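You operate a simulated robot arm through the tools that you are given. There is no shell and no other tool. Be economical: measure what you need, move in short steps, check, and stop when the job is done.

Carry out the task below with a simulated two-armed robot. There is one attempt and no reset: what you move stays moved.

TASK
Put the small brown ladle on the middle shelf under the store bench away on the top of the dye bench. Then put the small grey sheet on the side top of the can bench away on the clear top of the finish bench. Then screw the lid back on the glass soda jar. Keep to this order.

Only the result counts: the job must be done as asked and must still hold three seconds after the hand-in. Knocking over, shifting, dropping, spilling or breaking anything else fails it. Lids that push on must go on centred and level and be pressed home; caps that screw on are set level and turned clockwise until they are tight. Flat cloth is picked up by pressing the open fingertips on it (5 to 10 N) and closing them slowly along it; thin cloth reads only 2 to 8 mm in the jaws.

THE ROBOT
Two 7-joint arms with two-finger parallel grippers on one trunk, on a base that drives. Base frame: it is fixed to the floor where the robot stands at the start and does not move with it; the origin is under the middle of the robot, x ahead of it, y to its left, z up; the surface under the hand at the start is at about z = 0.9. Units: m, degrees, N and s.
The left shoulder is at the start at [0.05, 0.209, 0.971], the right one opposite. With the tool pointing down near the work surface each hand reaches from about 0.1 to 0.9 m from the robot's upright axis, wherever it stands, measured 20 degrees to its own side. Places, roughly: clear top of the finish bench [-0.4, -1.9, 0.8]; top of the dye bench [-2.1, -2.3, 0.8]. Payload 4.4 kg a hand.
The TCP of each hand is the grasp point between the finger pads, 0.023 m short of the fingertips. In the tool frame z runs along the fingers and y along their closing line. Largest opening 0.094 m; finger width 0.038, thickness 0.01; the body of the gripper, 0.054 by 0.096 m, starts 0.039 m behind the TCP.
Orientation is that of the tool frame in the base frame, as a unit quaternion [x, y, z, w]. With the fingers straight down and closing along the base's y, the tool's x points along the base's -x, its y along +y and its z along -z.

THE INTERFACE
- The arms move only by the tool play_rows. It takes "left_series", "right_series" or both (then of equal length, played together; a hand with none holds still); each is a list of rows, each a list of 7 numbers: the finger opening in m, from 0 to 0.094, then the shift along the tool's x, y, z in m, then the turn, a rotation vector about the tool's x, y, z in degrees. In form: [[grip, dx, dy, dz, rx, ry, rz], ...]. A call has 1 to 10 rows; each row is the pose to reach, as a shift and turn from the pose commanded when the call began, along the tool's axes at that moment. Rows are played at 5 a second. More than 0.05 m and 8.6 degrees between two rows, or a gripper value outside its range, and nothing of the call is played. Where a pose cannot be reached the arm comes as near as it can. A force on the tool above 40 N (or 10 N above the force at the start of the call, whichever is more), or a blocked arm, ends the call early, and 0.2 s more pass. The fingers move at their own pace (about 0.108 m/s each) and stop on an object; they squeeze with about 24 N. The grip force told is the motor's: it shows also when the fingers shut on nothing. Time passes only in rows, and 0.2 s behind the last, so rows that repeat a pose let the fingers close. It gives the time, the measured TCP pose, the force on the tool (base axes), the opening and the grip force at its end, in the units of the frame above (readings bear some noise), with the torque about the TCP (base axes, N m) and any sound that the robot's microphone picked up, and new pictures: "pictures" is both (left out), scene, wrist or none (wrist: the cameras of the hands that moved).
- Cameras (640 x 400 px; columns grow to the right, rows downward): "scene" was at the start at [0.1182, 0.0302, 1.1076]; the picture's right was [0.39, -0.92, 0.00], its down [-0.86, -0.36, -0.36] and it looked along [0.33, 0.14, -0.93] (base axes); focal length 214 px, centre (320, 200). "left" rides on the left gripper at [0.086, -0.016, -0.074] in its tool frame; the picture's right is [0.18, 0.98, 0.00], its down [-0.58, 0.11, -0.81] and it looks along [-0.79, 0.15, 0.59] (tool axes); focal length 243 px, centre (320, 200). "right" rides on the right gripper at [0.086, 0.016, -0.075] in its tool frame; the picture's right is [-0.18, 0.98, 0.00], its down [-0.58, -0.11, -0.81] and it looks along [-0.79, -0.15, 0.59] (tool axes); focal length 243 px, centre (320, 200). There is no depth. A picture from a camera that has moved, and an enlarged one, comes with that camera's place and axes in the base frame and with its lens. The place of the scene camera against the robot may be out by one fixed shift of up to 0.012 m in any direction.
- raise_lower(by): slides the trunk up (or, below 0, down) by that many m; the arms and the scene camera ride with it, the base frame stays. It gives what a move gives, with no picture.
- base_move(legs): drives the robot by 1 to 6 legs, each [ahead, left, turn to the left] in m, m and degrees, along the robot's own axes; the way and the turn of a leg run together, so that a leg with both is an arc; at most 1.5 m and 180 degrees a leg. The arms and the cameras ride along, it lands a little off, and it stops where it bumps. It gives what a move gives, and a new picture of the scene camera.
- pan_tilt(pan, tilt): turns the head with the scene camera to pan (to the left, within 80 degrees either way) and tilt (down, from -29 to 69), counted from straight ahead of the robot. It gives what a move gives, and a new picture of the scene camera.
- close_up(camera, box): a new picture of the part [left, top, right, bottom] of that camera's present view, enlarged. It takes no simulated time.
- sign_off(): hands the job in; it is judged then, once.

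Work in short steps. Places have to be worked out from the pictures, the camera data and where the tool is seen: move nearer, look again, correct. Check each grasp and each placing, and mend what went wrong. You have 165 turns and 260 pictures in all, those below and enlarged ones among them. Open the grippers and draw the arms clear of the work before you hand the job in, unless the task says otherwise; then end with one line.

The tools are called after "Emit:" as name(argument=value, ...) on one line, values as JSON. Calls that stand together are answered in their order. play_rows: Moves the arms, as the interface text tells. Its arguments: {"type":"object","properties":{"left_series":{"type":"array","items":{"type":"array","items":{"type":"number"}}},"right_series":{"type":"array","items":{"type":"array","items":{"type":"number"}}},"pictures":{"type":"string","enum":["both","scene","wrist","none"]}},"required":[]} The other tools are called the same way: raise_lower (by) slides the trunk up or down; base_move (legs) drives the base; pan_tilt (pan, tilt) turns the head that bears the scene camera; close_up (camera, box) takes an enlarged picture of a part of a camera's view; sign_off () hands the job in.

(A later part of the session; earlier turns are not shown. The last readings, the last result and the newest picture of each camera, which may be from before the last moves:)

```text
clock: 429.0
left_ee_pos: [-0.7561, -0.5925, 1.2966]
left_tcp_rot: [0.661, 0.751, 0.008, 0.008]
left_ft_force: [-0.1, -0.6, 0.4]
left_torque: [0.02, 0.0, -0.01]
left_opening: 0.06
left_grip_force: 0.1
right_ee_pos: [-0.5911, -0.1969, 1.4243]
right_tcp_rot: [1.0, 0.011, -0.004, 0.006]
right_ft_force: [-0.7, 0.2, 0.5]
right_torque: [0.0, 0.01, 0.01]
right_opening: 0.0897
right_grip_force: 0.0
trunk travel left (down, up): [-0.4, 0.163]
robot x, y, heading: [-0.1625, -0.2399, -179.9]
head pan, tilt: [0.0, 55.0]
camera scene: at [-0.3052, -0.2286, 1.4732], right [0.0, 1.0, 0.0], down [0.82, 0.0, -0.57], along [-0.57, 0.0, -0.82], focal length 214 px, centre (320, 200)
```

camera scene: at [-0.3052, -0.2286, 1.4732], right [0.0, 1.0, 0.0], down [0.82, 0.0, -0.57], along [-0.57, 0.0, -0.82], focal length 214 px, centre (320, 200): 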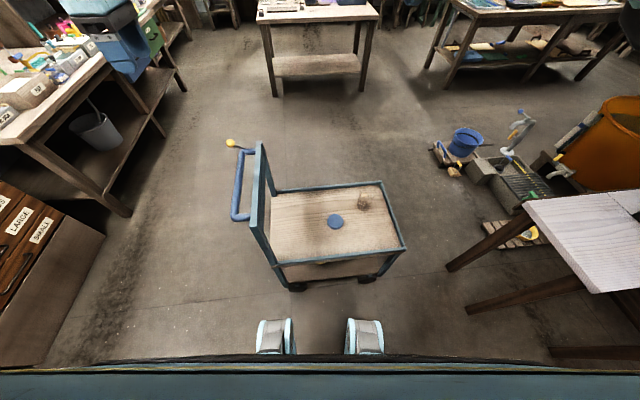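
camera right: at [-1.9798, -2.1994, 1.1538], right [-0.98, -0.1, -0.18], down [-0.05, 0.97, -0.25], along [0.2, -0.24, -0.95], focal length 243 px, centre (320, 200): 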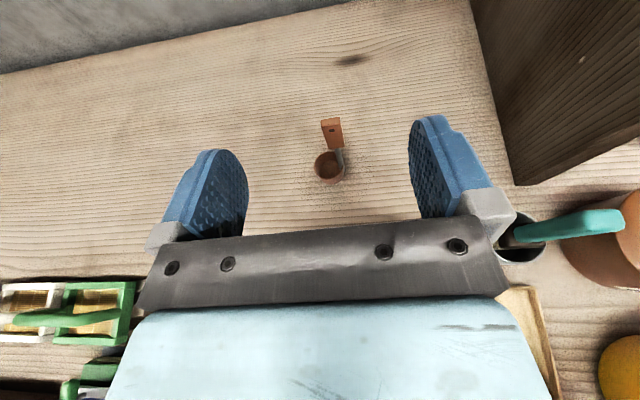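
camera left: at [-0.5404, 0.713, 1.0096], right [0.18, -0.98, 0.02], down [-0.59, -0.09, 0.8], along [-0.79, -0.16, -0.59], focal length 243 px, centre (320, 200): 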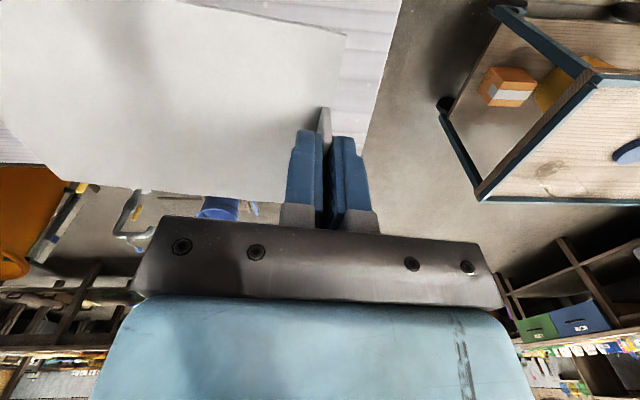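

I move the left hand clear of the trolley's handle, and zoom on the lid and jar.

Emit:
play_rows(left_series=[[0.06, -0.03, 0.034, 0, 0, 0, 0], [0.06, -0.06, 0.068, 0, 0, 0, 0], [0.06, -0.09, 0.102, 0, 0, 0, 0], [0.06, -0.12, 0.136, 0, 0, 0, 0], [0.06, -0.15, 0.17, 0, 0, 0, 0], [0.06, -0.18, 0.204, 0, 0, 0, 0], [0.06, -0.21, 0.238, 0, 0, 0, 0], [0.06, -0.235, 0.272, 0, 0, 0, 0]], pictures="none")

Emit:
close_up(camera="scene", box=[290, 170, 410, 250])

```text
clock: 430.8
left_ee_pos: [-0.4557, -0.7906, 1.3052]
left_tcp_rot: [0.66, 0.751, 0.007, 0.007]
left_ft_force: [0.1, 0.3, 0.2]
left_torque: [0.03, 0.02, 0.02]
left_opening: 0.06
left_grip_force: 0.0
right_ee_pos: [-0.5909, -0.1956, 1.4241]
right_tcp_rot: [1.0, 0.01, -0.005, 0.007]
right_ft_force: [0.9, -0.2, 0.6]
right_torque: [-0.01, 0.06, 0.0]
right_opening: 0.0898
right_grip_force: 0.0
trunk travel left (down, up): [-0.4, 0.163]
robot x, y, heading: [-0.1634, -0.2336, -180.0]
head pan, tilt: [0.0, 55.0]
```

```text
5.00 times, centred on (350, 210) of scene
camera zoom: at [-0.3027, -0.2279, 1.4734], right [0.0, 1.0, 0.0], down [0.82, 0.0, -0.58], along [-0.58, 0.0, -0.82], focal length 1072 px, centre (170, 150)
```

zoom: 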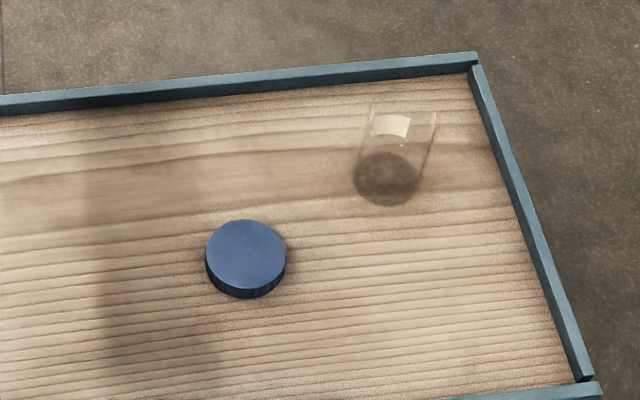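

Lower the trunk fully and bring the right hand over the lid.

Emit:
raise_lower(by=-0.4)

Emit:
play_rows(right_series=[[0.094, -0.043, -0.008, 0.03, 0, 0, 0], [0.094, -0.086, -0.016, 0.06, 0, 0, 0], [0.094, -0.129, -0.025, 0.09, 0, 0, 0], [0.094, -0.172, -0.033, 0.12, 0, 0, 0], [0.094, -0.215, -0.041, 0.15, 0, 0, 0], [0.094, -0.215, -0.041, 0.19, 0, 0, 0], [0.094, -0.215, -0.041, 0.23, 0, 0, 0], [0.094, -0.215, -0.041, 0.26, 0, 0, 0]], pictures="wrist")

```text
clock: 434.6
left_ee_pos: [-0.4586, -0.7904, 0.906]
left_tcp_rot: [0.661, 0.751, 0.007, 0.007]
left_ft_force: [-0.5, 1.3, 0.1]
left_torque: [0.0, -0.02, -0.01]
left_opening: 0.0598
left_grip_force: 0.1
right_ee_pos: [-0.5919, -0.1962, 1.0235]
right_tcp_rot: [1.0, 0.009, -0.003, 0.006]
right_ft_force: [-0.4, 0.4, -0.5]
right_torque: [0.03, 0.04, -0.02]
right_opening: 0.0897
right_grip_force: 0.1
trunk travel left (down, up): [0.0, 0.563]
robot x, y, heading: [-0.1641, -0.237, -179.5]
head pan, tilt: [0.0, 55.0]
```

```text
refused: row 1 steps farther than a row can; nothing moved
```

Emit:
play_rows(right_series=[[0.094, -0.036, -0.007, 0.025, 0, 0, 0], [0.094, -0.072, -0.014, 0.05, 0, 0, 0], [0.094, -0.108, -0.021, 0.075, 0, 0, 0], [0.094, -0.144, -0.028, 0.1, 0, 0, 0], [0.094, -0.18, -0.035, 0.125, 0, 0, 0], [0.094, -0.215, -0.041, 0.15, 0, 0, 0], [0.094, -0.215, -0.041, 0.19, 0, 0, 0], [0.094, -0.215, -0.041, 0.23, 0, 0, 0], [0.094, -0.215, -0.041, 0.26, 0, 0, 0]], pictures="wrist")

```text
clock: 436.6
left_ee_pos: [-0.4593, -0.7894, 0.9055]
left_tcp_rot: [0.661, 0.75, 0.007, 0.008]
left_ft_force: [1.4, 0.4, -0.4]
left_torque: [-0.02, 0.01, -0.01]
left_opening: 0.0599
left_grip_force: 0.2
right_ee_pos: [-0.8096, -0.1632, 0.7621]
right_tcp_rot: [1.0, 0.011, -0.003, 0.006]
right_ft_force: [0.2, 0.3, 1.1]
right_torque: [-0.02, 0.01, -0.02]
right_opening: 0.0938
right_grip_force: 0.1
trunk travel left (down, up): [0.0, 0.563]
robot x, y, heading: [-0.1663, -0.2382, -180.0]
head pan, tilt: [0.0, 55.0]
camera right: at [-0.7227, -0.1772, 0.8357], right [-0.16, -0.99, 0.01], down [-0.58, 0.11, 0.81], along [-0.8, 0.12, -0.59], focal length 243 px, centre (320, 200)
```

right: 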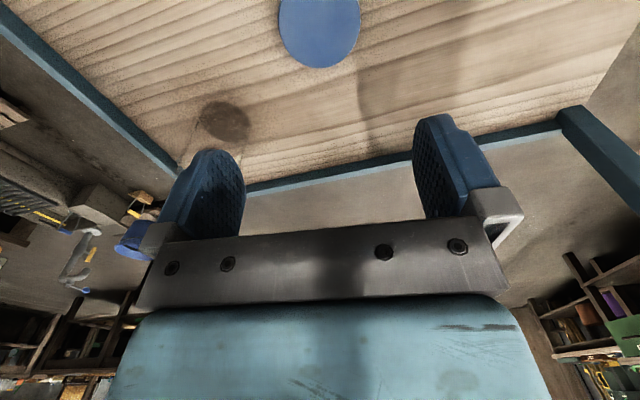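

Lid top is at about (−0.801, −0.169, 0.60), ⌀≈7 cm. Centre and descend 12 cm, then look again.

Emit:
play_rows(right_series=[[0.094, 0.009, 0.006, 0.03, 0, 0, 0], [0.094, 0.009, 0.006, 0.06, 0, 0, 0], [0.094, 0.009, 0.006, 0.09, 0, 0, 0], [0.094, 0.009, 0.006, 0.115, 0, 0, 0], [0.094, 0.009, 0.006, 0.115, 0, 0, 0]], pictures="wrist")

Emit:
close_up(camera="scene", box=[270, 150, 430, 260])

```text
clock: 437.8
left_ee_pos: [-0.4584, -0.79, 0.9067]
left_tcp_rot: [0.661, 0.751, 0.007, 0.007]
left_ft_force: [-1.0, -0.5, -1.4]
left_torque: [-0.02, -0.01, 0.04]
left_opening: 0.06
left_grip_force: 0.1
right_ee_pos: [-0.8003, -0.1716, 0.6476]
right_tcp_rot: [1.0, 0.011, -0.004, 0.008]
right_ft_force: [-0.1, -0.6, -0.3]
right_torque: [0.05, -0.02, 0.0]
right_opening: 0.0941
right_grip_force: 0.1
trunk travel left (down, up): [0.0, 0.563]
robot x, y, heading: [-0.165, -0.2369, -179.9]
head pan, tilt: [0.0, 55.0]
camera right: at [-0.713, -0.1856, 0.7213], right [-0.16, -0.99, 0.01], down [-0.58, 0.11, 0.81], along [-0.8, 0.12, -0.59], focal length 243 px, centre (320, 200)
```

right: 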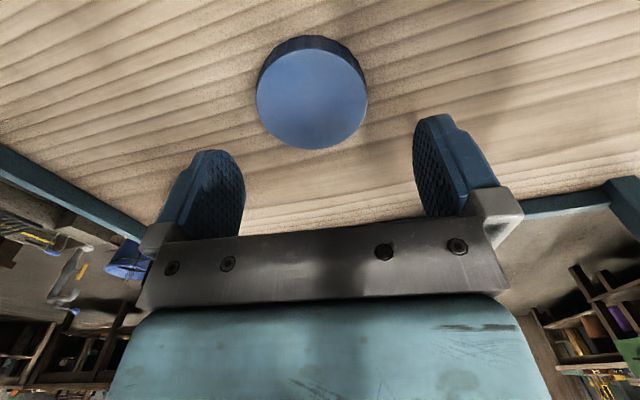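

```text
3.64 times, centred on (350, 205) of scene
camera zoom: at [-0.3052, -0.2285, 1.0732], right [0.0, 1.0, 0.0], down [0.82, 0.0, -0.57], along [-0.57, 0.0, -0.82], focal length 780 px, centre (211, 182)
```

zoom: 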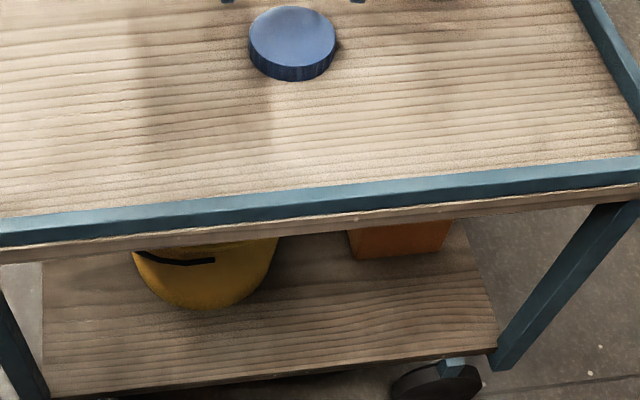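

Better triangulation: lid ⌀≈8.2 cm, top z≈0.552, centre (−0.813, −0.1665). I centre, level the tool by ~1°, and descend 5 cm for a check.

Emit:
play_rows(right_series=[[0.094, -0.006, -0.003, 0.0, 0.5, 0.2, 0], [0.094, -0.0123, -0.005, 0.02, 0.9, 0.45, 0], [0.094, -0.0123, -0.005, 0.04, 0.9, 0.45, 0], [0.094, -0.0123, -0.005, 0.05, 0.9, 0.45, 0], [0.094, -0.0123, -0.005, 0.05, 0.9, 0.45, 0]], pictures="wrist")

```text
clock: 439.0
left_ee_pos: [-0.4593, -0.7901, 0.9057]
left_tcp_rot: [0.661, 0.75, 0.007, 0.008]
left_ft_force: [0.5, 0.4, 0.7]
left_torque: [-0.02, 0.0, 0.0]
left_opening: 0.0603
left_grip_force: 0.0
right_ee_pos: [-0.8128, -0.1672, 0.5979]
right_tcp_rot: [1.0, 0.01, 0.001, -0.002]
right_ft_force: [0.1, 0.2, -0.9]
right_torque: [0.0, -0.03, 0.0]
right_opening: 0.094
right_grip_force: 0.0
trunk travel left (down, up): [0.0, 0.563]
robot x, y, heading: [-0.1653, -0.2359, -179.8]
head pan, tilt: [0.0, 55.0]
camera right: at [-0.7266, -0.1812, 0.6726], right [-0.16, -0.99, 0.0], down [-0.58, 0.1, 0.81], along [-0.79, 0.13, -0.59], focal length 243 px, centre (320, 200)
```

right: 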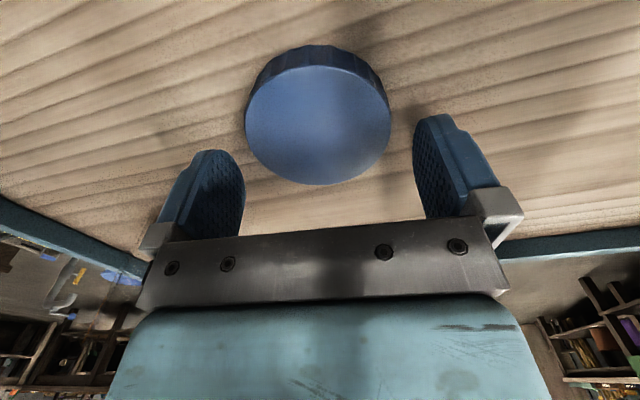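

Centred within 1–2 mm. Descend 3.8 cm and close.

Emit:
play_rows(right_series=[[0.094, -0.0015, -0.001, 0.012, 0, 0, 0], [0.094, -0.0015, -0.001, 0.024, 0, 0, 0], [0.094, -0.0015, -0.001, 0.032, 0, 0, 0], [0.094, -0.0015, -0.001, 0.036, 0, 0, 0], [0.09, -0.0015, -0.001, 0.036, 0, 0, 0], [0.085, -0.0015, -0.001, 0.036, 0, 0, 0], [0.08, -0.0015, -0.001, 0.036, 0, 0, 0], [0.075, -0.0015, -0.001, 0.036, 0, 0, 0], [0.075, -0.0015, -0.001, 0.036, 0, 0, 0]], pictures="wrist")

```text
clock: 440.0
left_ee_pos: [-0.4577, -0.7901, 0.9068]
left_tcp_rot: [0.661, 0.751, 0.007, 0.006]
left_ft_force: [0.0, -0.2, 0.5]
left_torque: [-0.02, -0.03, 0.01]
left_opening: 0.0596
left_grip_force: 0.0
right_ee_pos: [-0.8154, -0.1675, 0.5725]
right_tcp_rot: [1.0, 0.012, -0.002, 0.001]
right_ft_force: [11.5, -0.2, 21.1]
right_torque: [1.08, -0.64, -0.64]
right_opening: 0.094
right_grip_force: 0.0
trunk travel left (down, up): [0.0, 0.563]
robot x, y, heading: [-0.1627, -0.2362, -179.7]
head pan, tilt: [0.0, 55.0]
stopped in row 4 (right hand): the force on the tool passed its limit at 45 N (the readings are from after the stop); the commanded pose is now the measured one
camera right: at [-0.728, -0.1818, 0.6471], right [-0.16, -0.99, 0.0], down [-0.58, 0.1, 0.81], along [-0.8, 0.13, -0.59], focal length 243 px, centre (320, 200)
```

right: 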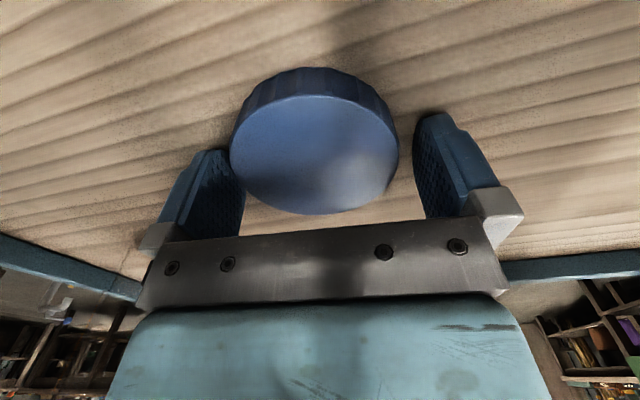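

The +y finger landed on the rim (lid nearly 8.7 cm). I rise 8 mm, shift 3 mm to +y, and retry gently.

Emit:
play_rows(right_series=[[0.094, 0, 0, -0.008, 0, 0, 0], [0.094, 0, -0.003, -0.008, 0, 0, 0], [0.094, 0.0015, -0.003, -0.008, 0, 0, 0], [0.094, 0.0015, -0.003, 0.0, 0, 0, 0], [0.094, 0.0015, -0.003, 0.004, 0, 0, 0], [0.094, 0.0015, -0.003, 0.008, 0, 0, 0]], pictures="wrist")

```text
clock: 441.2
left_ee_pos: [-0.4575, -0.7897, 0.9063]
left_tcp_rot: [0.66, 0.751, 0.007, 0.006]
left_ft_force: [-0.1, 0.7, 0.6]
left_torque: [0.01, 0.03, 0.03]
left_opening: 0.0601
left_grip_force: 0.0
right_ee_pos: [-0.8156, -0.1644, 0.5734]
right_tcp_rot: [1.0, 0.01, -0.003, 0.002]
right_ft_force: [10.3, 1.5, 21.2]
right_torque: [1.09, -0.62, -0.59]
right_opening: 0.0942
right_grip_force: 0.0
trunk travel left (down, up): [0.0, 0.563]
robot x, y, heading: [-0.1627, -0.2358, -179.7]
head pan, tilt: [0.0, 55.0]
stopped in row 6 (right hand): the force on the tool passed its limit at 44 N (the readings are from after the stop); the commanded pose is now the measured one
camera right: at [-0.7278, -0.1781, 0.647], right [-0.16, -0.99, 0.0], down [-0.58, 0.1, 0.81], along [-0.8, 0.13, -0.59], focal length 243 px, centre (320, 200)
```

right: 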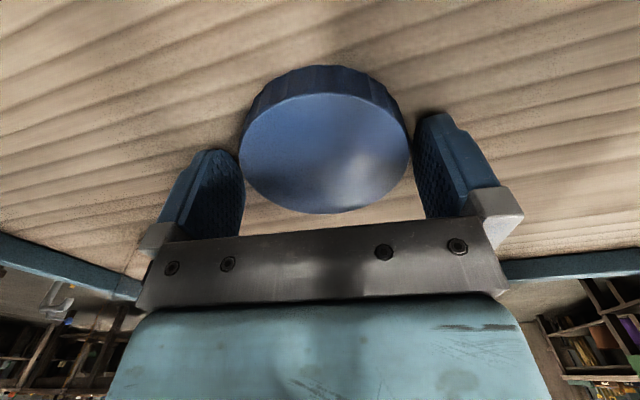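

The contact may be the tray itself (tips at z≈0.55) with the lid already between the fingers. I lift 3 mm and close slowly to find out.

Emit:
play_rows(right_series=[[0.094, 0, 0, -0.004, 0, 0, 0], [0.09, 0, 0.001, -0.004, 0, 0, 0], [0.085, 0, 0.001, -0.004, 0, 0, 0], [0.08, 0, 0.001, -0.004, 0, 0, 0], [0.075, 0, 0.001, -0.004, 0, 0, 0], [0.07, 0, 0.001, -0.004, 0, 0, 0], [0.065, 0, 0.001, -0.004, 0, 0, 0], [0.06, 0, 0.001, -0.004, 0, 0, 0]], pictures="wrist")

```text
clock: 443.0
left_ee_pos: [-0.459, -0.7895, 0.9055]
left_tcp_rot: [0.661, 0.751, 0.007, 0.007]
left_ft_force: [0.2, 0.6, -0.1]
left_torque: [0.0, 0.01, 0.0]
left_opening: 0.0601
left_grip_force: 0.0
right_ee_pos: [-0.816, -0.1653, 0.5733]
right_tcp_rot: [1.0, 0.01, -0.002, 0.001]
right_ft_force: [-1.3, 3.2, 4.0]
right_torque: [0.21, -0.06, 0.07]
right_opening: 0.0751
right_grip_force: 24.2
trunk travel left (down, up): [0.0, 0.563]
robot x, y, heading: [-0.1672, -0.2355, -180.0]
head pan, tilt: [0.0, 55.0]
camera right: at [-0.7284, -0.1788, 0.6472], right [-0.16, -0.99, 0.0], down [-0.58, 0.1, 0.81], along [-0.8, 0.13, -0.59], focal length 243 px, centre (320, 200)
```

right: 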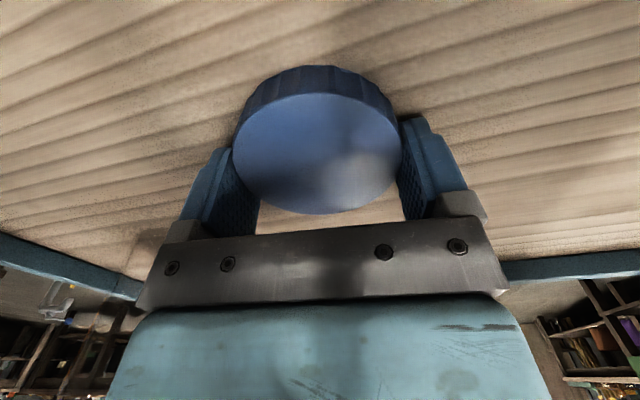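

Held at 75 mm, but the lid's centre is ~12 mm nearer to me than the TCP. I open, shift 12 mm, and re-grip centred for true turning.

Emit:
play_rows(right_series=[[0.08, 0, 0, 0, 0, 0, 0], [0.09, 0, 0, 0, 0, 0, 0], [0.09, 0.006, 0, 0, 0, 0, 0], [0.09, 0.012, 0, 0, 0, 0, 0], [0.08, 0.012, 0, 0, 0, 0, 0], [0.07, 0.012, 0, 0, 0, 0, 0], [0.06, 0.012, 0, 0, 0, 0, 0], [0.06, 0.012, 0, 0, 0, 0, 0]], pictures="wrist")

```text
clock: 444.8
left_ee_pos: [-0.4575, -0.7903, 0.9059]
left_tcp_rot: [0.661, 0.751, 0.007, 0.007]
left_ft_force: [-0.2, 0.0, -0.3]
left_torque: [-0.03, -0.02, -0.01]
left_opening: 0.0602
left_grip_force: 0.1
right_ee_pos: [-0.8024, -0.1641, 0.5729]
right_tcp_rot: [1.0, 0.01, -0.003, 0.001]
right_ft_force: [0.8, 5.7, 6.0]
right_torque: [0.4, -0.1, 0.07]
right_opening: 0.0751
right_grip_force: 24.1
trunk travel left (down, up): [0.0, 0.563]
robot x, y, heading: [-0.1622, -0.2378, -180.0]
head pan, tilt: [0.0, 55.0]
camera right: at [-0.7163, -0.1787, 0.6471], right [-0.16, -0.99, 0.0], down [-0.58, 0.1, 0.81], along [-0.8, 0.13, -0.59], focal length 243 px, centre (320, 200)
```

right: 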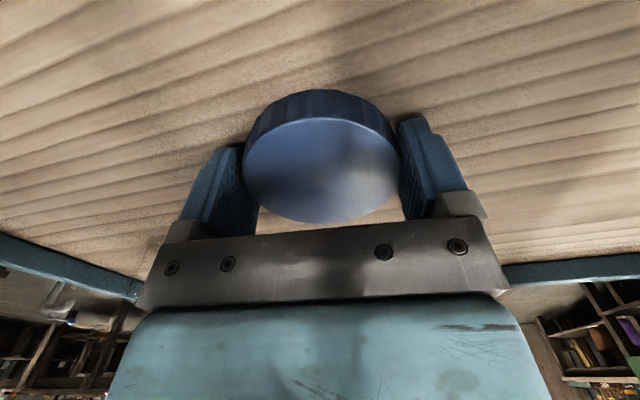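

Centred grip. Lift, and stand off east of the jar to measure it with the wrist camera.

Emit:
play_rows(right_series=[[0.06, 0, 0, -0.045, 0, 0, 0], [0.06, 0, 0, -0.09, 0, 0, 0], [0.06, 0, 0, -0.135, 0, 0, 0], [0.06, 0, 0, -0.18, 0, 0, 0], [0.06, 0.02, -0.035, -0.2, 0, 0, 0], [0.06, 0.04, -0.07, -0.22, 0, 0, 0], [0.06, 0.06, -0.105, -0.227, 0, 0, 0], [0.06, 0.08, -0.142, -0.227, 0, 0, 0]], pictures="wrist")

```text
clock: 446.6
left_ee_pos: [-0.4592, -0.7886, 0.9065]
left_tcp_rot: [0.661, 0.751, 0.007, 0.007]
left_ft_force: [-0.8, -0.9, -0.3]
left_torque: [0.01, 0.0, 0.0]
left_opening: 0.06
left_grip_force: 0.0
right_ee_pos: [-0.7281, -0.0185, 0.7995]
right_tcp_rot: [1.0, 0.011, -0.003, 0.001]
right_ft_force: [-0.9, -0.8, -0.8]
right_torque: [0.01, 0.02, 0.0]
right_opening: 0.0749
right_grip_force: 23.9
trunk travel left (down, up): [0.0, 0.563]
robot x, y, heading: [-0.1685, -0.2375, -179.6]
head pan, tilt: [0.0, 55.0]
camera right: at [-0.6404, -0.0336, 0.8739], right [-0.16, -0.99, 0.0], down [-0.58, 0.1, 0.81], along [-0.8, 0.13, -0.59], focal length 243 px, centre (320, 200)
```

right: 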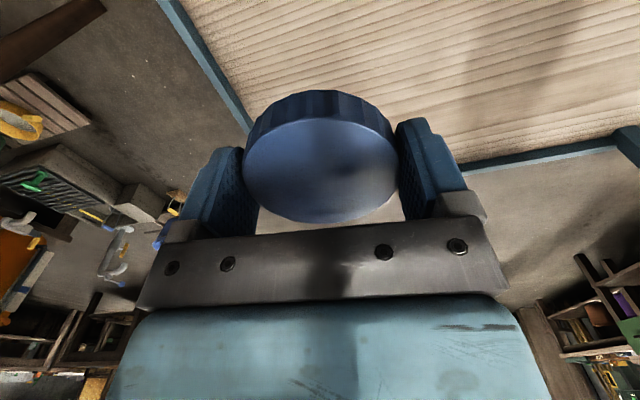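

The jar is hidden behind the lid here; I use the scene camera, whose offset I can calibrate with the lid.

Emit:
close_up(camera="scene", box=[300, 90, 460, 200])

Emit:
pan_tilt(pan=0, tilt=35)

```text
3.64 times, centred on (380, 145) of scene
camera zoom: at [-0.3046, -0.2276, 1.0732], right [0.0, 1.0, 0.0], down [0.82, 0.0, -0.57], along [-0.57, 0.0, -0.82], focal length 780 px, centre (102, 400)
```

zoom: 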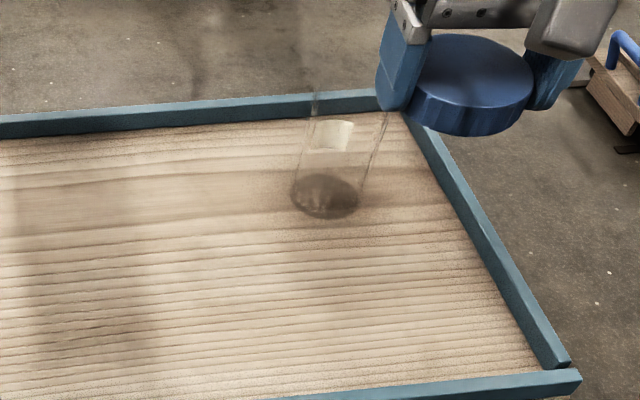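

```text
clock: 447.5
left_ee_pos: [-0.4585, -0.7903, 0.9053]
left_tcp_rot: [0.661, 0.75, 0.007, 0.008]
left_ft_force: [-0.5, 0.0, -0.1]
left_torque: [-0.04, 0.02, -0.02]
left_opening: 0.0598
left_grip_force: 0.1
right_ee_pos: [-0.7283, -0.0207, 0.7997]
right_tcp_rot: [1.0, 0.011, -0.002, 0.0]
right_ft_force: [-0.5, -0.3, 0.3]
right_torque: [0.0, 0.02, -0.01]
right_opening: 0.0751
right_grip_force: 23.6
trunk travel left (down, up): [0.0, 0.563]
robot x, y, heading: [-0.1651, -0.233, -179.8]
head pan, tilt: [0.0, 35.0]
camera scene: at [-0.3206, -0.2282, 1.1013], right [0.0, 1.0, 0.0], down [0.57, 0.0, -0.82], along [-0.82, 0.0, -0.57], focal length 214 px, centre (320, 200)
```

scene: 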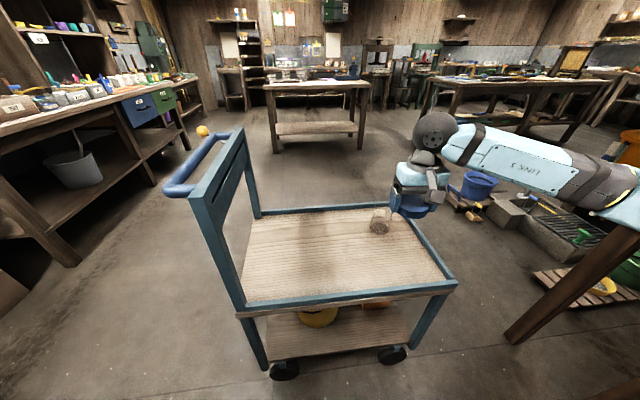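

Emit:
close_up(camera="scene", box=[340, 180, 460, 250])

```text
5.33 times, centred on (400, 215) of scene
camera zoom: at [-0.3206, -0.2282, 1.1013], right [0.0, 1.0, 0.0], down [0.57, 0.0, -0.82], along [-0.82, 0.0, -0.57], focal length 1144 px, centre (-107, 120)
```

zoom: 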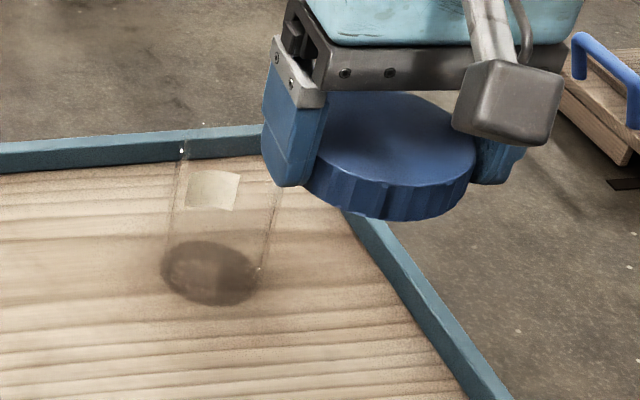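

From calibrated views the jar is near (−0.903, −0.019), rim z≈0.665. I move over it at z 0.80; there the wrist camera sees the jar above the lid in its picture.

Emit:
play_rows(right_series=[[0.06, -0.043, -0.001, 0, 0, 0, 0], [0.06, -0.086, -0.002, 0, 0, 0, 0], [0.06, -0.129, -0.003, 0, 0, 0, 0], [0.06, -0.173, -0.0035, 0, 0, 0, 0], [0.06, -0.173, -0.0035, 0, 0, 0, 0]], pictures="none")

Emit:
close_up(camera="right", box=[240, 0, 400, 100])

```text
clock: 448.7
left_ee_pos: [-0.4582, -0.7887, 0.9062]
left_tcp_rot: [0.661, 0.75, 0.008, 0.007]
left_ft_force: [0.0, 0.0, 0.3]
left_torque: [0.03, -0.03, -0.01]
left_opening: 0.0597
left_grip_force: 0.1
right_ee_pos: [-0.8997, -0.0225, 0.8025]
right_tcp_rot: [1.0, 0.01, -0.001, 0.001]
right_ft_force: [0.4, 0.2, -1.3]
right_torque: [0.03, 0.0, -0.01]
right_opening: 0.0749
right_grip_force: 23.5
trunk travel left (down, up): [0.0, 0.563]
robot x, y, heading: [-0.1617, -0.2384, -179.9]
head pan, tilt: [0.0, 35.0]
```

```text
4.00 times, centred on (320, 50) of right
camera zoom: at [-0.8127, -0.0361, 0.8755], right [-0.16, -0.99, 0.0], down [-0.58, 0.1, 0.81], along [-0.8, 0.13, -0.59], focal length 970 px, centre (320, 800)
```

zoom: 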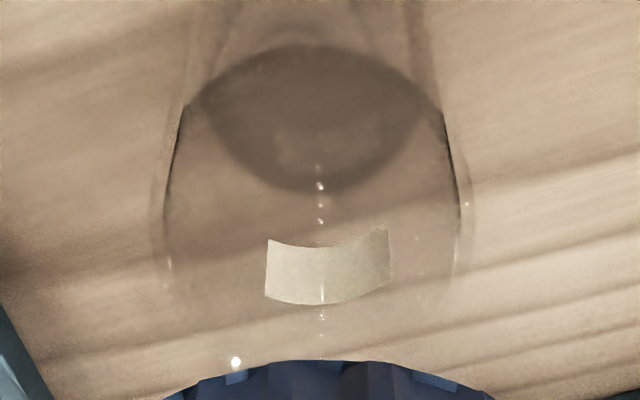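

Walls centre at y≈−0.020, x≈−0.904. I trim 4 mm/2.5 mm and lower until just above the rim, then view from the side.

Emit:
play_rows(right_series=[[0.06, -0.004, -0.0025, 0.03, 0, 0, 0], [0.06, -0.004, -0.0025, 0.06, 0, 0, 0], [0.06, -0.004, -0.0025, 0.085, 0, 0, 0], [0.06, -0.004, -0.0025, 0.1, 0, 0, 0], [0.06, -0.004, -0.0025, 0.1, 0, 0, 0]], pictures="none")

Emit:
close_up(camera="scene", box=[340, 180, 440, 250])

Emit:
close_up(camera="right", box=[200, 0, 440, 150])

```text
clock: 449.9
left_ee_pos: [-0.46, -0.7897, 0.905]
left_tcp_rot: [0.66, 0.751, 0.008, 0.008]
left_ft_force: [0.9, 0.5, 0.3]
left_torque: [0.0, 0.01, -0.01]
left_opening: 0.0598
left_grip_force: 0.2
right_ee_pos: [-0.9033, -0.0186, 0.7005]
right_tcp_rot: [1.0, 0.01, -0.002, 0.001]
right_ft_force: [0.5, 0.0, 0.2]
right_torque: [0.0, 0.01, -0.04]
right_opening: 0.0751
right_grip_force: 23.8
trunk travel left (down, up): [0.0, 0.563]
robot x, y, heading: [-0.167, -0.238, -180.0]
head pan, tilt: [0.0, 35.0]
```

```text
5.71 times, centred on (390, 215) of scene
camera zoom: at [-0.3207, -0.2282, 1.1014], right [0.0, 1.0, 0.0], down [0.57, 0.0, -0.82], along [-0.82, 0.0, -0.57], focal length 1226 px, centre (-80, 114)
```

zoom: 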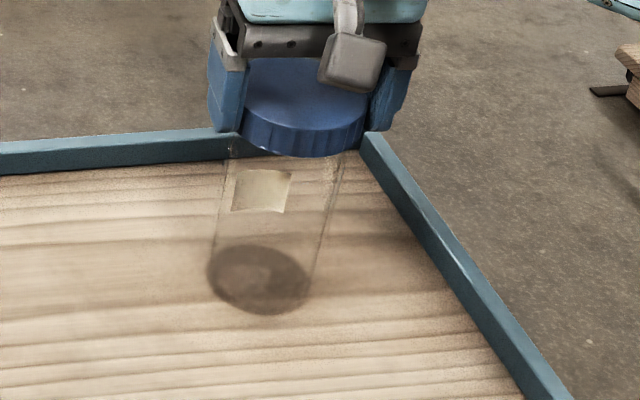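

```text
2.67 times, centred on (320, 75) of right
camera zoom: at [-0.8163, -0.0334, 0.7743], right [-0.16, -0.99, 0.0], down [-0.58, 0.1, 0.81], along [-0.8, 0.13, -0.59], focal length 647 px, centre (320, 533)
```

zoom: 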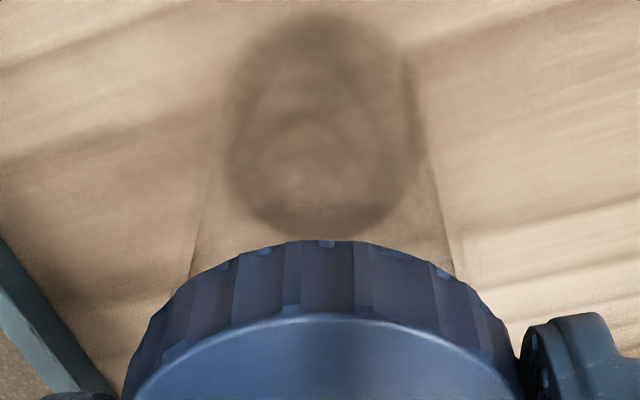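

Well aligned: jar centre reads (−0.9035, −0.020). Lower in small steps to contact.

Emit:
play_rows(right_series=[[0.06, 0, 0.001, 0.005, 0, 0, 0], [0.06, 0, 0.001, 0.01, 0, 0, 0], [0.06, 0, 0.001, 0.013, 0, 0, 0], [0.06, 0, 0.001, 0.016, 0, 0, 0], [0.06, 0, 0.001, 0.019, 0, 0, 0]], pictures="none")

```text
clock: 451.1
left_ee_pos: [-0.4583, -0.7896, 0.9067]
left_tcp_rot: [0.661, 0.751, 0.007, 0.008]
left_ft_force: [-0.2, -0.5, 0.4]
left_torque: [0.0, 0.0, -0.02]
left_opening: 0.0602
left_grip_force: 0.0
right_ee_pos: [-0.9033, -0.0205, 0.6815]
right_tcp_rot: [1.0, 0.011, -0.002, 0.001]
right_ft_force: [-0.2, -1.1, -0.9]
right_torque: [0.0, -0.02, -0.05]
right_opening: 0.0755
right_grip_force: 24.0
trunk travel left (down, up): [0.0, 0.563]
robot x, y, heading: [-0.1594, -0.2365, -180.0]
head pan, tilt: [0.0, 35.0]
```

No contact yet at 0.6815; continue down.

Emit:
play_rows(right_series=[[0.06, 0, 0, 0.003, 0, 0, 0], [0.06, 0, 0, 0.006, 0, 0, 0], [0.06, 0, 0, 0.009, 0, 0, 0], [0.06, 0, 0, 0.012, 0, 0, 0]], pictures="none")

```text
clock: 452.1
left_ee_pos: [-0.4565, -0.7908, 0.9058]
left_tcp_rot: [0.661, 0.751, 0.007, 0.006]
left_ft_force: [-0.7, 0.4, -0.4]
left_torque: [-0.03, 0.02, -0.01]
left_opening: 0.0601
left_grip_force: 0.1
right_ee_pos: [-0.9052, -0.0198, 0.6755]
right_tcp_rot: [1.0, 0.01, -0.006, 0.0]
right_ft_force: [-0.1, 1.9, 33.3]
right_torque: [0.99, 0.84, -0.04]
right_opening: 0.0751
right_grip_force: 24.7
trunk travel left (down, up): [0.0, 0.563]
robot x, y, heading: [-0.1626, -0.2356, -180.3]
head pan, tilt: [0.0, 35.0]
```

Contact at z≈0.676 but one-sided: torque places it at (−25, +30) mm, so the jar lies a bit toward −x,+y. Back off, shift 3 mm that way, and try again.

Emit:
play_rows(right_series=[[0.06, 0, 0, -0.008, 0, 0, 0], [0.06, -0.003, -0.003, -0.008, 0, 0, 0], [0.06, -0.003, -0.003, -0.004, 0, 0, 0], [0.06, -0.003, -0.003, -0.002, 0, 0, 0], [0.06, -0.003, -0.003, -0.0005, 0, 0, 0]], pictures="none")

```text
clock: 453.3
left_ee_pos: [-0.4589, -0.7902, 0.9056]
left_tcp_rot: [0.66, 0.751, 0.007, 0.008]
left_ft_force: [0.4, 0.7, 0.2]
left_torque: [0.02, -0.02, -0.01]
left_opening: 0.0601
left_grip_force: 0.0
right_ee_pos: [-0.9058, -0.0164, 0.669]
right_tcp_rot: [1.0, 0.01, -0.002, 0.001]
right_ft_force: [0.8, -0.6, 0.3]
right_torque: [0.01, 0.04, -0.02]
right_opening: 0.0754
right_grip_force: 23.7
trunk travel left (down, up): [0.0, 0.563]
robot x, y, heading: [-0.1636, -0.2368, -179.9]
head pan, tilt: [0.0, 35.0]
```

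It now goes lower (0.669) with no force — the skirt is over the rim. Lower on to contact.

Emit:
play_rows(right_series=[[0.06, 0, 0, 0.002, 0, 0, 0], [0.06, 0, 0, 0.004, 0, 0, 0], [0.06, 0, 0, 0.006, 0, 0, 0]], pictures="none")

```text
clock: 454.1
left_ee_pos: [-0.4591, -0.7891, 0.906]
left_tcp_rot: [0.661, 0.751, 0.007, 0.007]
left_ft_force: [0.5, 0.4, 0.4]
left_torque: [0.02, 0.03, -0.01]
left_opening: 0.0601
left_grip_force: 0.0
right_ee_pos: [-0.9061, -0.0165, 0.6636]
right_tcp_rot: [1.0, 0.011, -0.001, 0.001]
right_ft_force: [-0.1, 0.0, 0.1]
right_torque: [0.01, 0.01, 0.0]
right_opening: 0.0755
right_grip_force: 23.9
trunk travel left (down, up): [0.0, 0.563]
robot x, y, heading: [-0.1618, -0.2343, -179.8]
head pan, tilt: [0.0, 35.0]
```

Emit:
play_rows(right_series=[[0.06, 0, 0, 0.002, 0, 0, 0], [0.06, 0, 0, 0.004, 0, 0, 0], [0.06, 0, 0, 0.006, 0, 0, 0], [0.06, 0, 0, 0.008, 0, 0, 0]], pictures="none")

Emit:
close_up(camera="scene", box=[340, 180, 440, 250])

```text
clock: 455.1
left_ee_pos: [-0.4561, -0.7909, 0.9071]
left_tcp_rot: [0.661, 0.75, 0.007, 0.006]
left_ft_force: [0.9, -0.8, 0.4]
left_torque: [0.02, 0.0, 0.01]
left_opening: 0.0601
left_grip_force: 0.1
right_ee_pos: [-0.9067, -0.0164, 0.6621]
right_tcp_rot: [1.0, 0.01, -0.007, 0.001]
right_ft_force: [-7.1, 1.2, 32.1]
right_torque: [-0.4, 0.06, -0.03]
right_opening: 0.075
right_grip_force: 24.0
trunk travel left (down, up): [0.0, 0.563]
robot x, y, heading: [-0.1633, -0.2391, -179.8]
head pan, tilt: [0.0, 35.0]
```

```text
5.71 times, centred on (390, 215) of scene
camera zoom: at [-0.318, -0.229, 1.1024], right [0.0, 1.0, 0.0], down [0.57, 0.0, -0.82], along [-0.82, 0.0, -0.57], focal length 1226 px, centre (-80, 114)
```

zoom: 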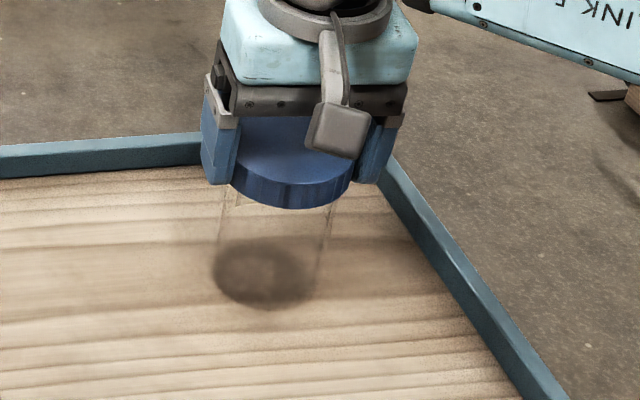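

Centred contact now at z≈0.662. I ease to a light load and turn clockwise 80°.

Emit:
play_rows(right_series=[[0.06, 0, 0, -0.003, 0, 0, 0], [0.06, 0, 0, -0.003, 0, 0, 8.5], [0.06, 0, 0, -0.003, 0, 0, 17], [0.06, 0, 0, -0.003, 0, 0, 25.5], [0.06, 0, 0, -0.003, 0, 0, 34], [0.06, 0, 0, -0.0025, 0, 0, 42.5], [0.06, 0, 0, -0.0025, 0, 0, 51], [0.06, 0, 0, -0.0025, 0, 0, 59.5], [0.06, 0, 0, -0.002, 0, 0, 68], [0.06, 0, 0, -0.002, 0, 0, 76]], pictures="wrist")

```text
clock: 457.3
left_ee_pos: [-0.4571, -0.7898, 0.9071]
left_tcp_rot: [0.661, 0.751, 0.007, 0.006]
left_ft_force: [0.0, 0.1, 0.4]
left_torque: [0.02, 0.03, 0.02]
left_opening: 0.0599
left_grip_force: 0.0
right_ee_pos: [-0.9073, -0.0147, 0.6582]
right_tcp_rot: [0.793, -0.609, -0.003, 0.003]
right_ft_force: [-1.8, 1.9, 16.9]
right_torque: [-0.26, 0.05, -0.03]
right_opening: 0.0751
right_grip_force: 24.3
trunk travel left (down, up): [0.0, 0.563]
robot x, y, heading: [-0.1635, -0.2397, -179.7]
head pan, tilt: [0.0, 35.0]
camera right: at [-0.8989, -0.1041, 0.7336], right [-1.0, -0.08, 0.01], down [-0.04, 0.59, 0.81], along [-0.07, 0.8, -0.59], focal length 243 px, centre (320, 200)
```

right: 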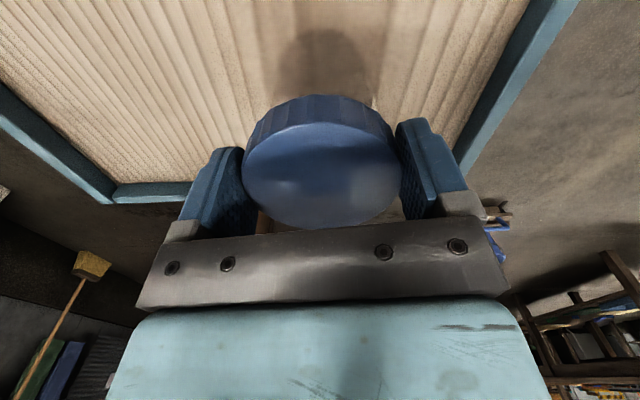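

The lid went down 4 mm: the thread has taken. Continue turning.

Emit:
play_rows(right_series=[[0.06, 0, 0, 0.0, 0, 0, 8.5], [0.06, 0, 0, 0.0, 0, 0, 17], [0.06, 0, 0, 0.0005, 0, 0, 25.5], [0.06, 0, 0, 0.0005, 0, 0, 34], [0.06, 0, 0, 0.0005, 0, 0, 42.5], [0.06, 0, 0, 0.001, 0, 0, 51], [0.06, 0, 0, 0.001, 0, 0, 59.5], [0.06, 0, 0, 0.001, 0, 0, 68], [0.06, 0, 0, 0.0015, 0, 0, 76.5], [0.06, 0, 0, 0.0015, 0, 0, 85]], pictures="none")

```text
clock: 459.5
left_ee_pos: [-0.4568, -0.7905, 0.9052]
left_tcp_rot: [0.661, 0.751, 0.006, 0.006]
left_ft_force: [0.3, -0.2, -0.5]
left_torque: [0.03, 0.02, -0.02]
left_opening: 0.0598
left_grip_force: 0.1
right_ee_pos: [-0.9052, -0.0162, 0.6575]
right_tcp_rot: [-0.174, 0.985, -0.001, -0.002]
right_ft_force: [-1.5, 1.0, 14.0]
right_torque: [0.02, 0.41, 0.0]
right_opening: 0.0752
right_grip_force: 24.0
trunk travel left (down, up): [0.0, 0.563]
robot x, y, heading: [-0.1664, -0.2372, -179.7]
head pan, tilt: [0.0, 35.0]
```

Emit:
close_up(camera="scene", box=[350, 190, 430, 245])

```text
7.27 times, centred on (390, 218) of scene
camera zoom: at [-0.3193, -0.2285, 1.1017], right [0.0, 1.0, 0.0], down [0.57, 0.0, -0.82], along [-0.82, 0.0, -0.57], focal length 1560 px, centre (-189, 73)
```

zoom: 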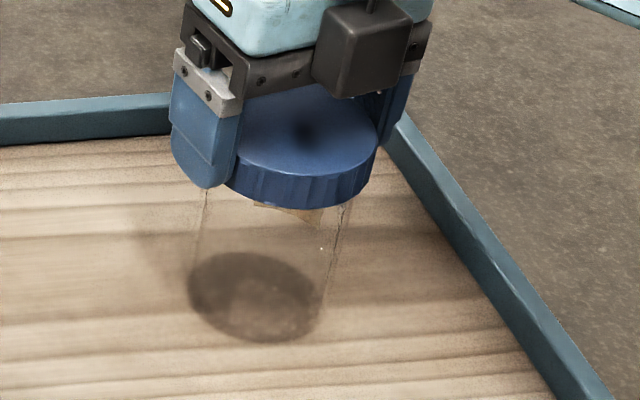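

The lid turns relative to the jar (label nearly still). Regrip: open, rise, unwind 161°.

Emit:
play_rows(right_series=[[0.08, 0, 0, -0.0015, 0, 0, 0], [0.094, 0, 0, -0.0015, 0, 0, 0], [0.094, 0, 0, -0.02, 0, 0, 0], [0.094, 0, 0, -0.045, 0, 0, -8], [0.094, 0, 0, -0.045, 0, 0, -16], [0.094, 0, 0, -0.045, 0, 0, -24], [0.094, 0, 0, -0.045, 0, 0, -32], [0.094, 0, 0, -0.045, 0, 0, -40], [0.094, 0, 0, -0.045, 0, 0, -48], [0.094, 0, 0, -0.045, 0, 0, -56]], pictures="none")

Emit:
play_rows(right_series=[[0.094, 0, 0, 0, 0, 0, -8.5], [0.094, 0, 0, 0, 0, 0, -17], [0.094, 0, 0, 0, 0, 0, -25.5], [0.094, 0, 0, 0, 0, 0, -34], [0.094, 0, 0, 0, 0, 0, -42.5], [0.094, 0, 0, 0, 0, 0, -51], [0.094, 0, 0, 0, 0, 0, -59.5], [0.094, 0, 0, 0, 0, 0, -68], [0.094, 0, 0, 0, 0, 0, -76.5], [0.094, 0, 0, 0, 0, 0, -85]], pictures="none")

Emit:
play_rows(right_series=[[0.094, 0, 0, 0, 0, 0, -8], [0.094, 0, 0, 0, 0, 0, -16], [0.094, 0, 0, 0, 0, 0, -20], [0.094, 0, 0, 0, 0, 0, -20]], pictures="wrist")

```text
clock: 461.7
left_ee_pos: [-0.4587, -0.7892, 0.9059]
left_tcp_rot: [0.661, 0.751, 0.007, 0.007]
left_ft_force: [-0.2, 0.6, -1.2]
left_torque: [0.02, -0.02, 0.01]
left_opening: 0.0602
left_grip_force: 0.0
right_ee_pos: [-0.9058, -0.0154, 0.7019]
right_tcp_rot: [-0.618, 0.786, 0.001, -0.002]
right_ft_force: [0.7, -0.3, 0.1]
right_torque: [-0.01, 0.02, 0.02]
right_opening: 0.094
right_grip_force: 0.1
trunk travel left (down, up): [0.0, 0.563]
robot x, y, heading: [-0.1645, -0.2375, -179.6]
head pan, tilt: [0.0, 35.0]
```

```text
clock: 463.9
left_ee_pos: [-0.4576, -0.7909, 0.9059]
left_tcp_rot: [0.661, 0.751, 0.007, 0.008]
left_ft_force: [0.4, 0.1, 0.1]
left_torque: [0.01, -0.01, 0.0]
left_opening: 0.0601
left_grip_force: 0.0
right_ee_pos: [-0.9063, -0.0164, 0.7017]
right_tcp_rot: [0.987, -0.162, -0.003, 0.0]
right_ft_force: [-0.2, -0.5, -1.0]
right_torque: [0.0, -0.02, -0.02]
right_opening: 0.094
right_grip_force: 0.0
trunk travel left (down, up): [0.0, 0.563]
robot x, y, heading: [-0.1648, -0.2374, -180.0]
head pan, tilt: [0.0, 35.0]
```

```text
clock: 464.9
left_ee_pos: [-0.4586, -0.7903, 0.9056]
left_tcp_rot: [0.661, 0.751, 0.007, 0.008]
left_ft_force: [-0.5, 0.0, 0.3]
left_torque: [0.0, 0.04, -0.01]
left_opening: 0.06
left_grip_force: 0.1
right_ee_pos: [-0.9057, -0.0164, 0.7007]
right_tcp_rot: [1.0, 0.011, -0.001, 0.001]
right_ft_force: [0.0, 0.2, 0.5]
right_torque: [0.02, 0.0, 0.01]
right_opening: 0.0936
right_grip_force: 0.1
trunk travel left (down, up): [0.0, 0.563]
robot x, y, heading: [-0.1622, -0.2385, -180.0]
head pan, tilt: [0.0, 35.0]
camera right: at [-0.8187, -0.0305, 0.7752], right [-0.16, -0.99, 0.0], down [-0.58, 0.1, 0.81], along [-0.8, 0.13, -0.59], focal length 243 px, centre (320, 200)
```

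right: 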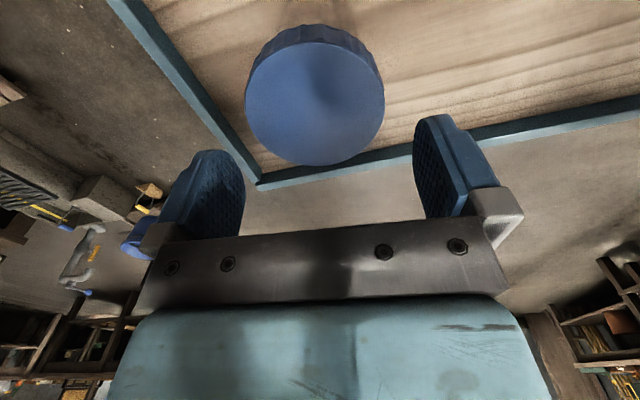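

The lid sits on the jar; its centre is ~10 mm nearer (x≈−0.895). I shift 10 mm, lower, and grip centred.

Emit:
play_rows(right_series=[[0.094, 0.01, 0, 0.0, 0, 0, 0], [0.094, 0.01, 0, 0.02, 0, 0, 0], [0.094, 0.01, 0, 0.035, 0, 0, 0], [0.094, 0.01, 0, 0.043, 0, 0, 0], [0.085, 0.01, 0, 0.043, 0, 0, 0], [0.078, 0.01, 0, 0.043, 0, 0, 0], [0.07, 0.01, 0, 0.043, 0, 0, 0], [0.06, 0.01, 0, 0.043, 0, 0, 0], [0.06, 0.01, 0, 0.043, 0, 0, 0]], pictures="wrist")

```text
clock: 466.9
left_ee_pos: [-0.4587, -0.7899, 0.9058]
left_tcp_rot: [0.661, 0.75, 0.008, 0.008]
left_ft_force: [0.4, -0.8, -0.4]
left_torque: [0.08, 0.0, 0.01]
left_opening: 0.0601
left_grip_force: 0.1
right_ee_pos: [-0.8965, -0.0159, 0.658]
right_tcp_rot: [1.0, 0.011, -0.001, 0.001]
right_ft_force: [0.0, 0.5, 0.5]
right_torque: [0.03, 0.02, -0.01]
right_opening: 0.0748
right_grip_force: 24.0
trunk travel left (down, up): [0.0, 0.563]
robot x, y, heading: [-0.1666, -0.2347, -180.1]
head pan, tilt: [0.0, 35.0]
camera right: at [-0.8092, -0.0304, 0.732], right [-0.16, -0.99, 0.0], down [-0.58, 0.1, 0.81], along [-0.8, 0.13, -0.59], focal length 243 px, centre (320, 200)
```

right: 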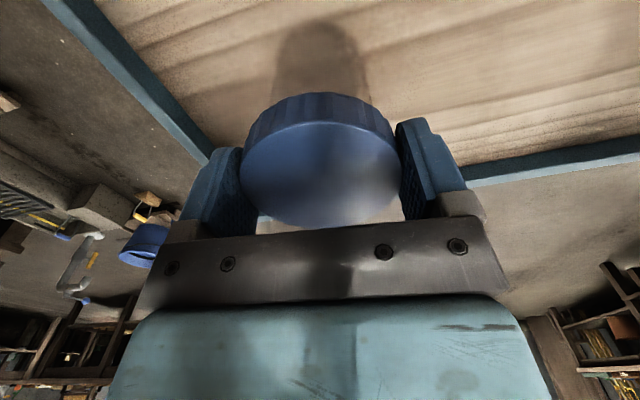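

Centred grip. Turn clockwise again with light down pressure, watching torque.

Emit:
play_rows(right_series=[[0.06, 0, 0, 0.001, 0, 0, 8.5], [0.06, 0, 0, 0.001, 0, 0, 17], [0.06, 0, 0, 0.0015, 0, 0, 25.5], [0.06, 0, 0, 0.0015, 0, 0, 34], [0.06, 0, 0, 0.002, 0, 0, 42.5], [0.06, 0, 0, 0.002, 0, 0, 51], [0.06, 0, 0, 0.002, 0, 0, 59.5], [0.06, 0, 0, 0.0025, 0, 0, 68], [0.06, 0, 0, 0.0025, 0, 0, 76.5], [0.06, 0, 0, 0.0025, 0, 0, 85]], pictures="none")

```text
clock: 469.1
left_ee_pos: [-0.459, -0.7892, 0.9058]
left_tcp_rot: [0.661, 0.75, 0.008, 0.006]
left_ft_force: [-0.4, -0.2, -0.4]
left_torque: [-0.01, -0.01, -0.02]
left_opening: 0.0601
left_grip_force: 0.1
right_ee_pos: [-0.8955, -0.0153, 0.6563]
right_tcp_rot: [0.743, -0.669, -0.001, 0.003]
right_ft_force: [-2.7, 1.3, 7.2]
right_torque: [0.26, 0.08, 0.12]
right_opening: 0.0747
right_grip_force: 24.5
trunk travel left (down, up): [0.0, 0.563]
robot x, y, heading: [-0.1658, -0.237, -179.9]
head pan, tilt: [0.0, 35.0]
```

Emit:
play_rows(right_series=[[0.06, 0, 0, 0.0005, 0, 0, 8.5], [0.06, 0, 0, 0.0005, 0, 0, 17], [0.06, 0, 0, 0.001, 0, 0, 25.5], [0.06, 0, 0, 0.001, 0, 0, 34], [0.06, 0, 0, 0.001, 0, 0, 42.5], [0.06, 0, 0, 0.001, 0, 0, 51], [0.06, 0, 0, 0.0015, 0, 0, 59.5], [0.06, 0, 0, 0.0015, 0, 0, 68], [0.06, 0, 0, 0.0015, 0, 0, 76.5], [0.06, 0, 0, 0.0015, 0, 0, 83]], pictures="none")

Emit:
close_up(camera="scene", box=[350, 190, 430, 245])

```text
clock: 471.3
left_ee_pos: [-0.4573, -0.7904, 0.9048]
left_tcp_rot: [0.66, 0.751, 0.008, 0.006]
left_ft_force: [-0.8, -0.3, -0.3]
left_torque: [0.0, 0.0, -0.02]
left_opening: 0.06
left_grip_force: 0.1
right_ee_pos: [-0.8958, -0.0152, 0.6564]
right_tcp_rot: [-0.114, 0.993, -0.001, -0.003]
right_ft_force: [-1.2, 1.2, 17.2]
right_torque: [0.25, -0.06, 0.18]
right_opening: 0.0745
right_grip_force: 23.9
trunk travel left (down, up): [0.0, 0.563]
robot x, y, heading: [-0.1638, -0.236, -180.0]
head pan, tilt: [0.0, 35.0]
```

```text
7.27 times, centred on (390, 218) of scene
camera zoom: at [-0.319, -0.2286, 1.1018], right [0.0, 1.0, 0.0], down [0.57, 0.0, -0.82], along [-0.82, 0.0, -0.57], focal length 1560 px, centre (-189, 73)
```

zoom: 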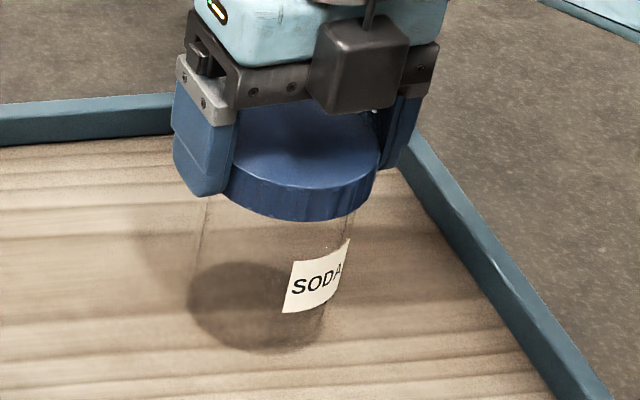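

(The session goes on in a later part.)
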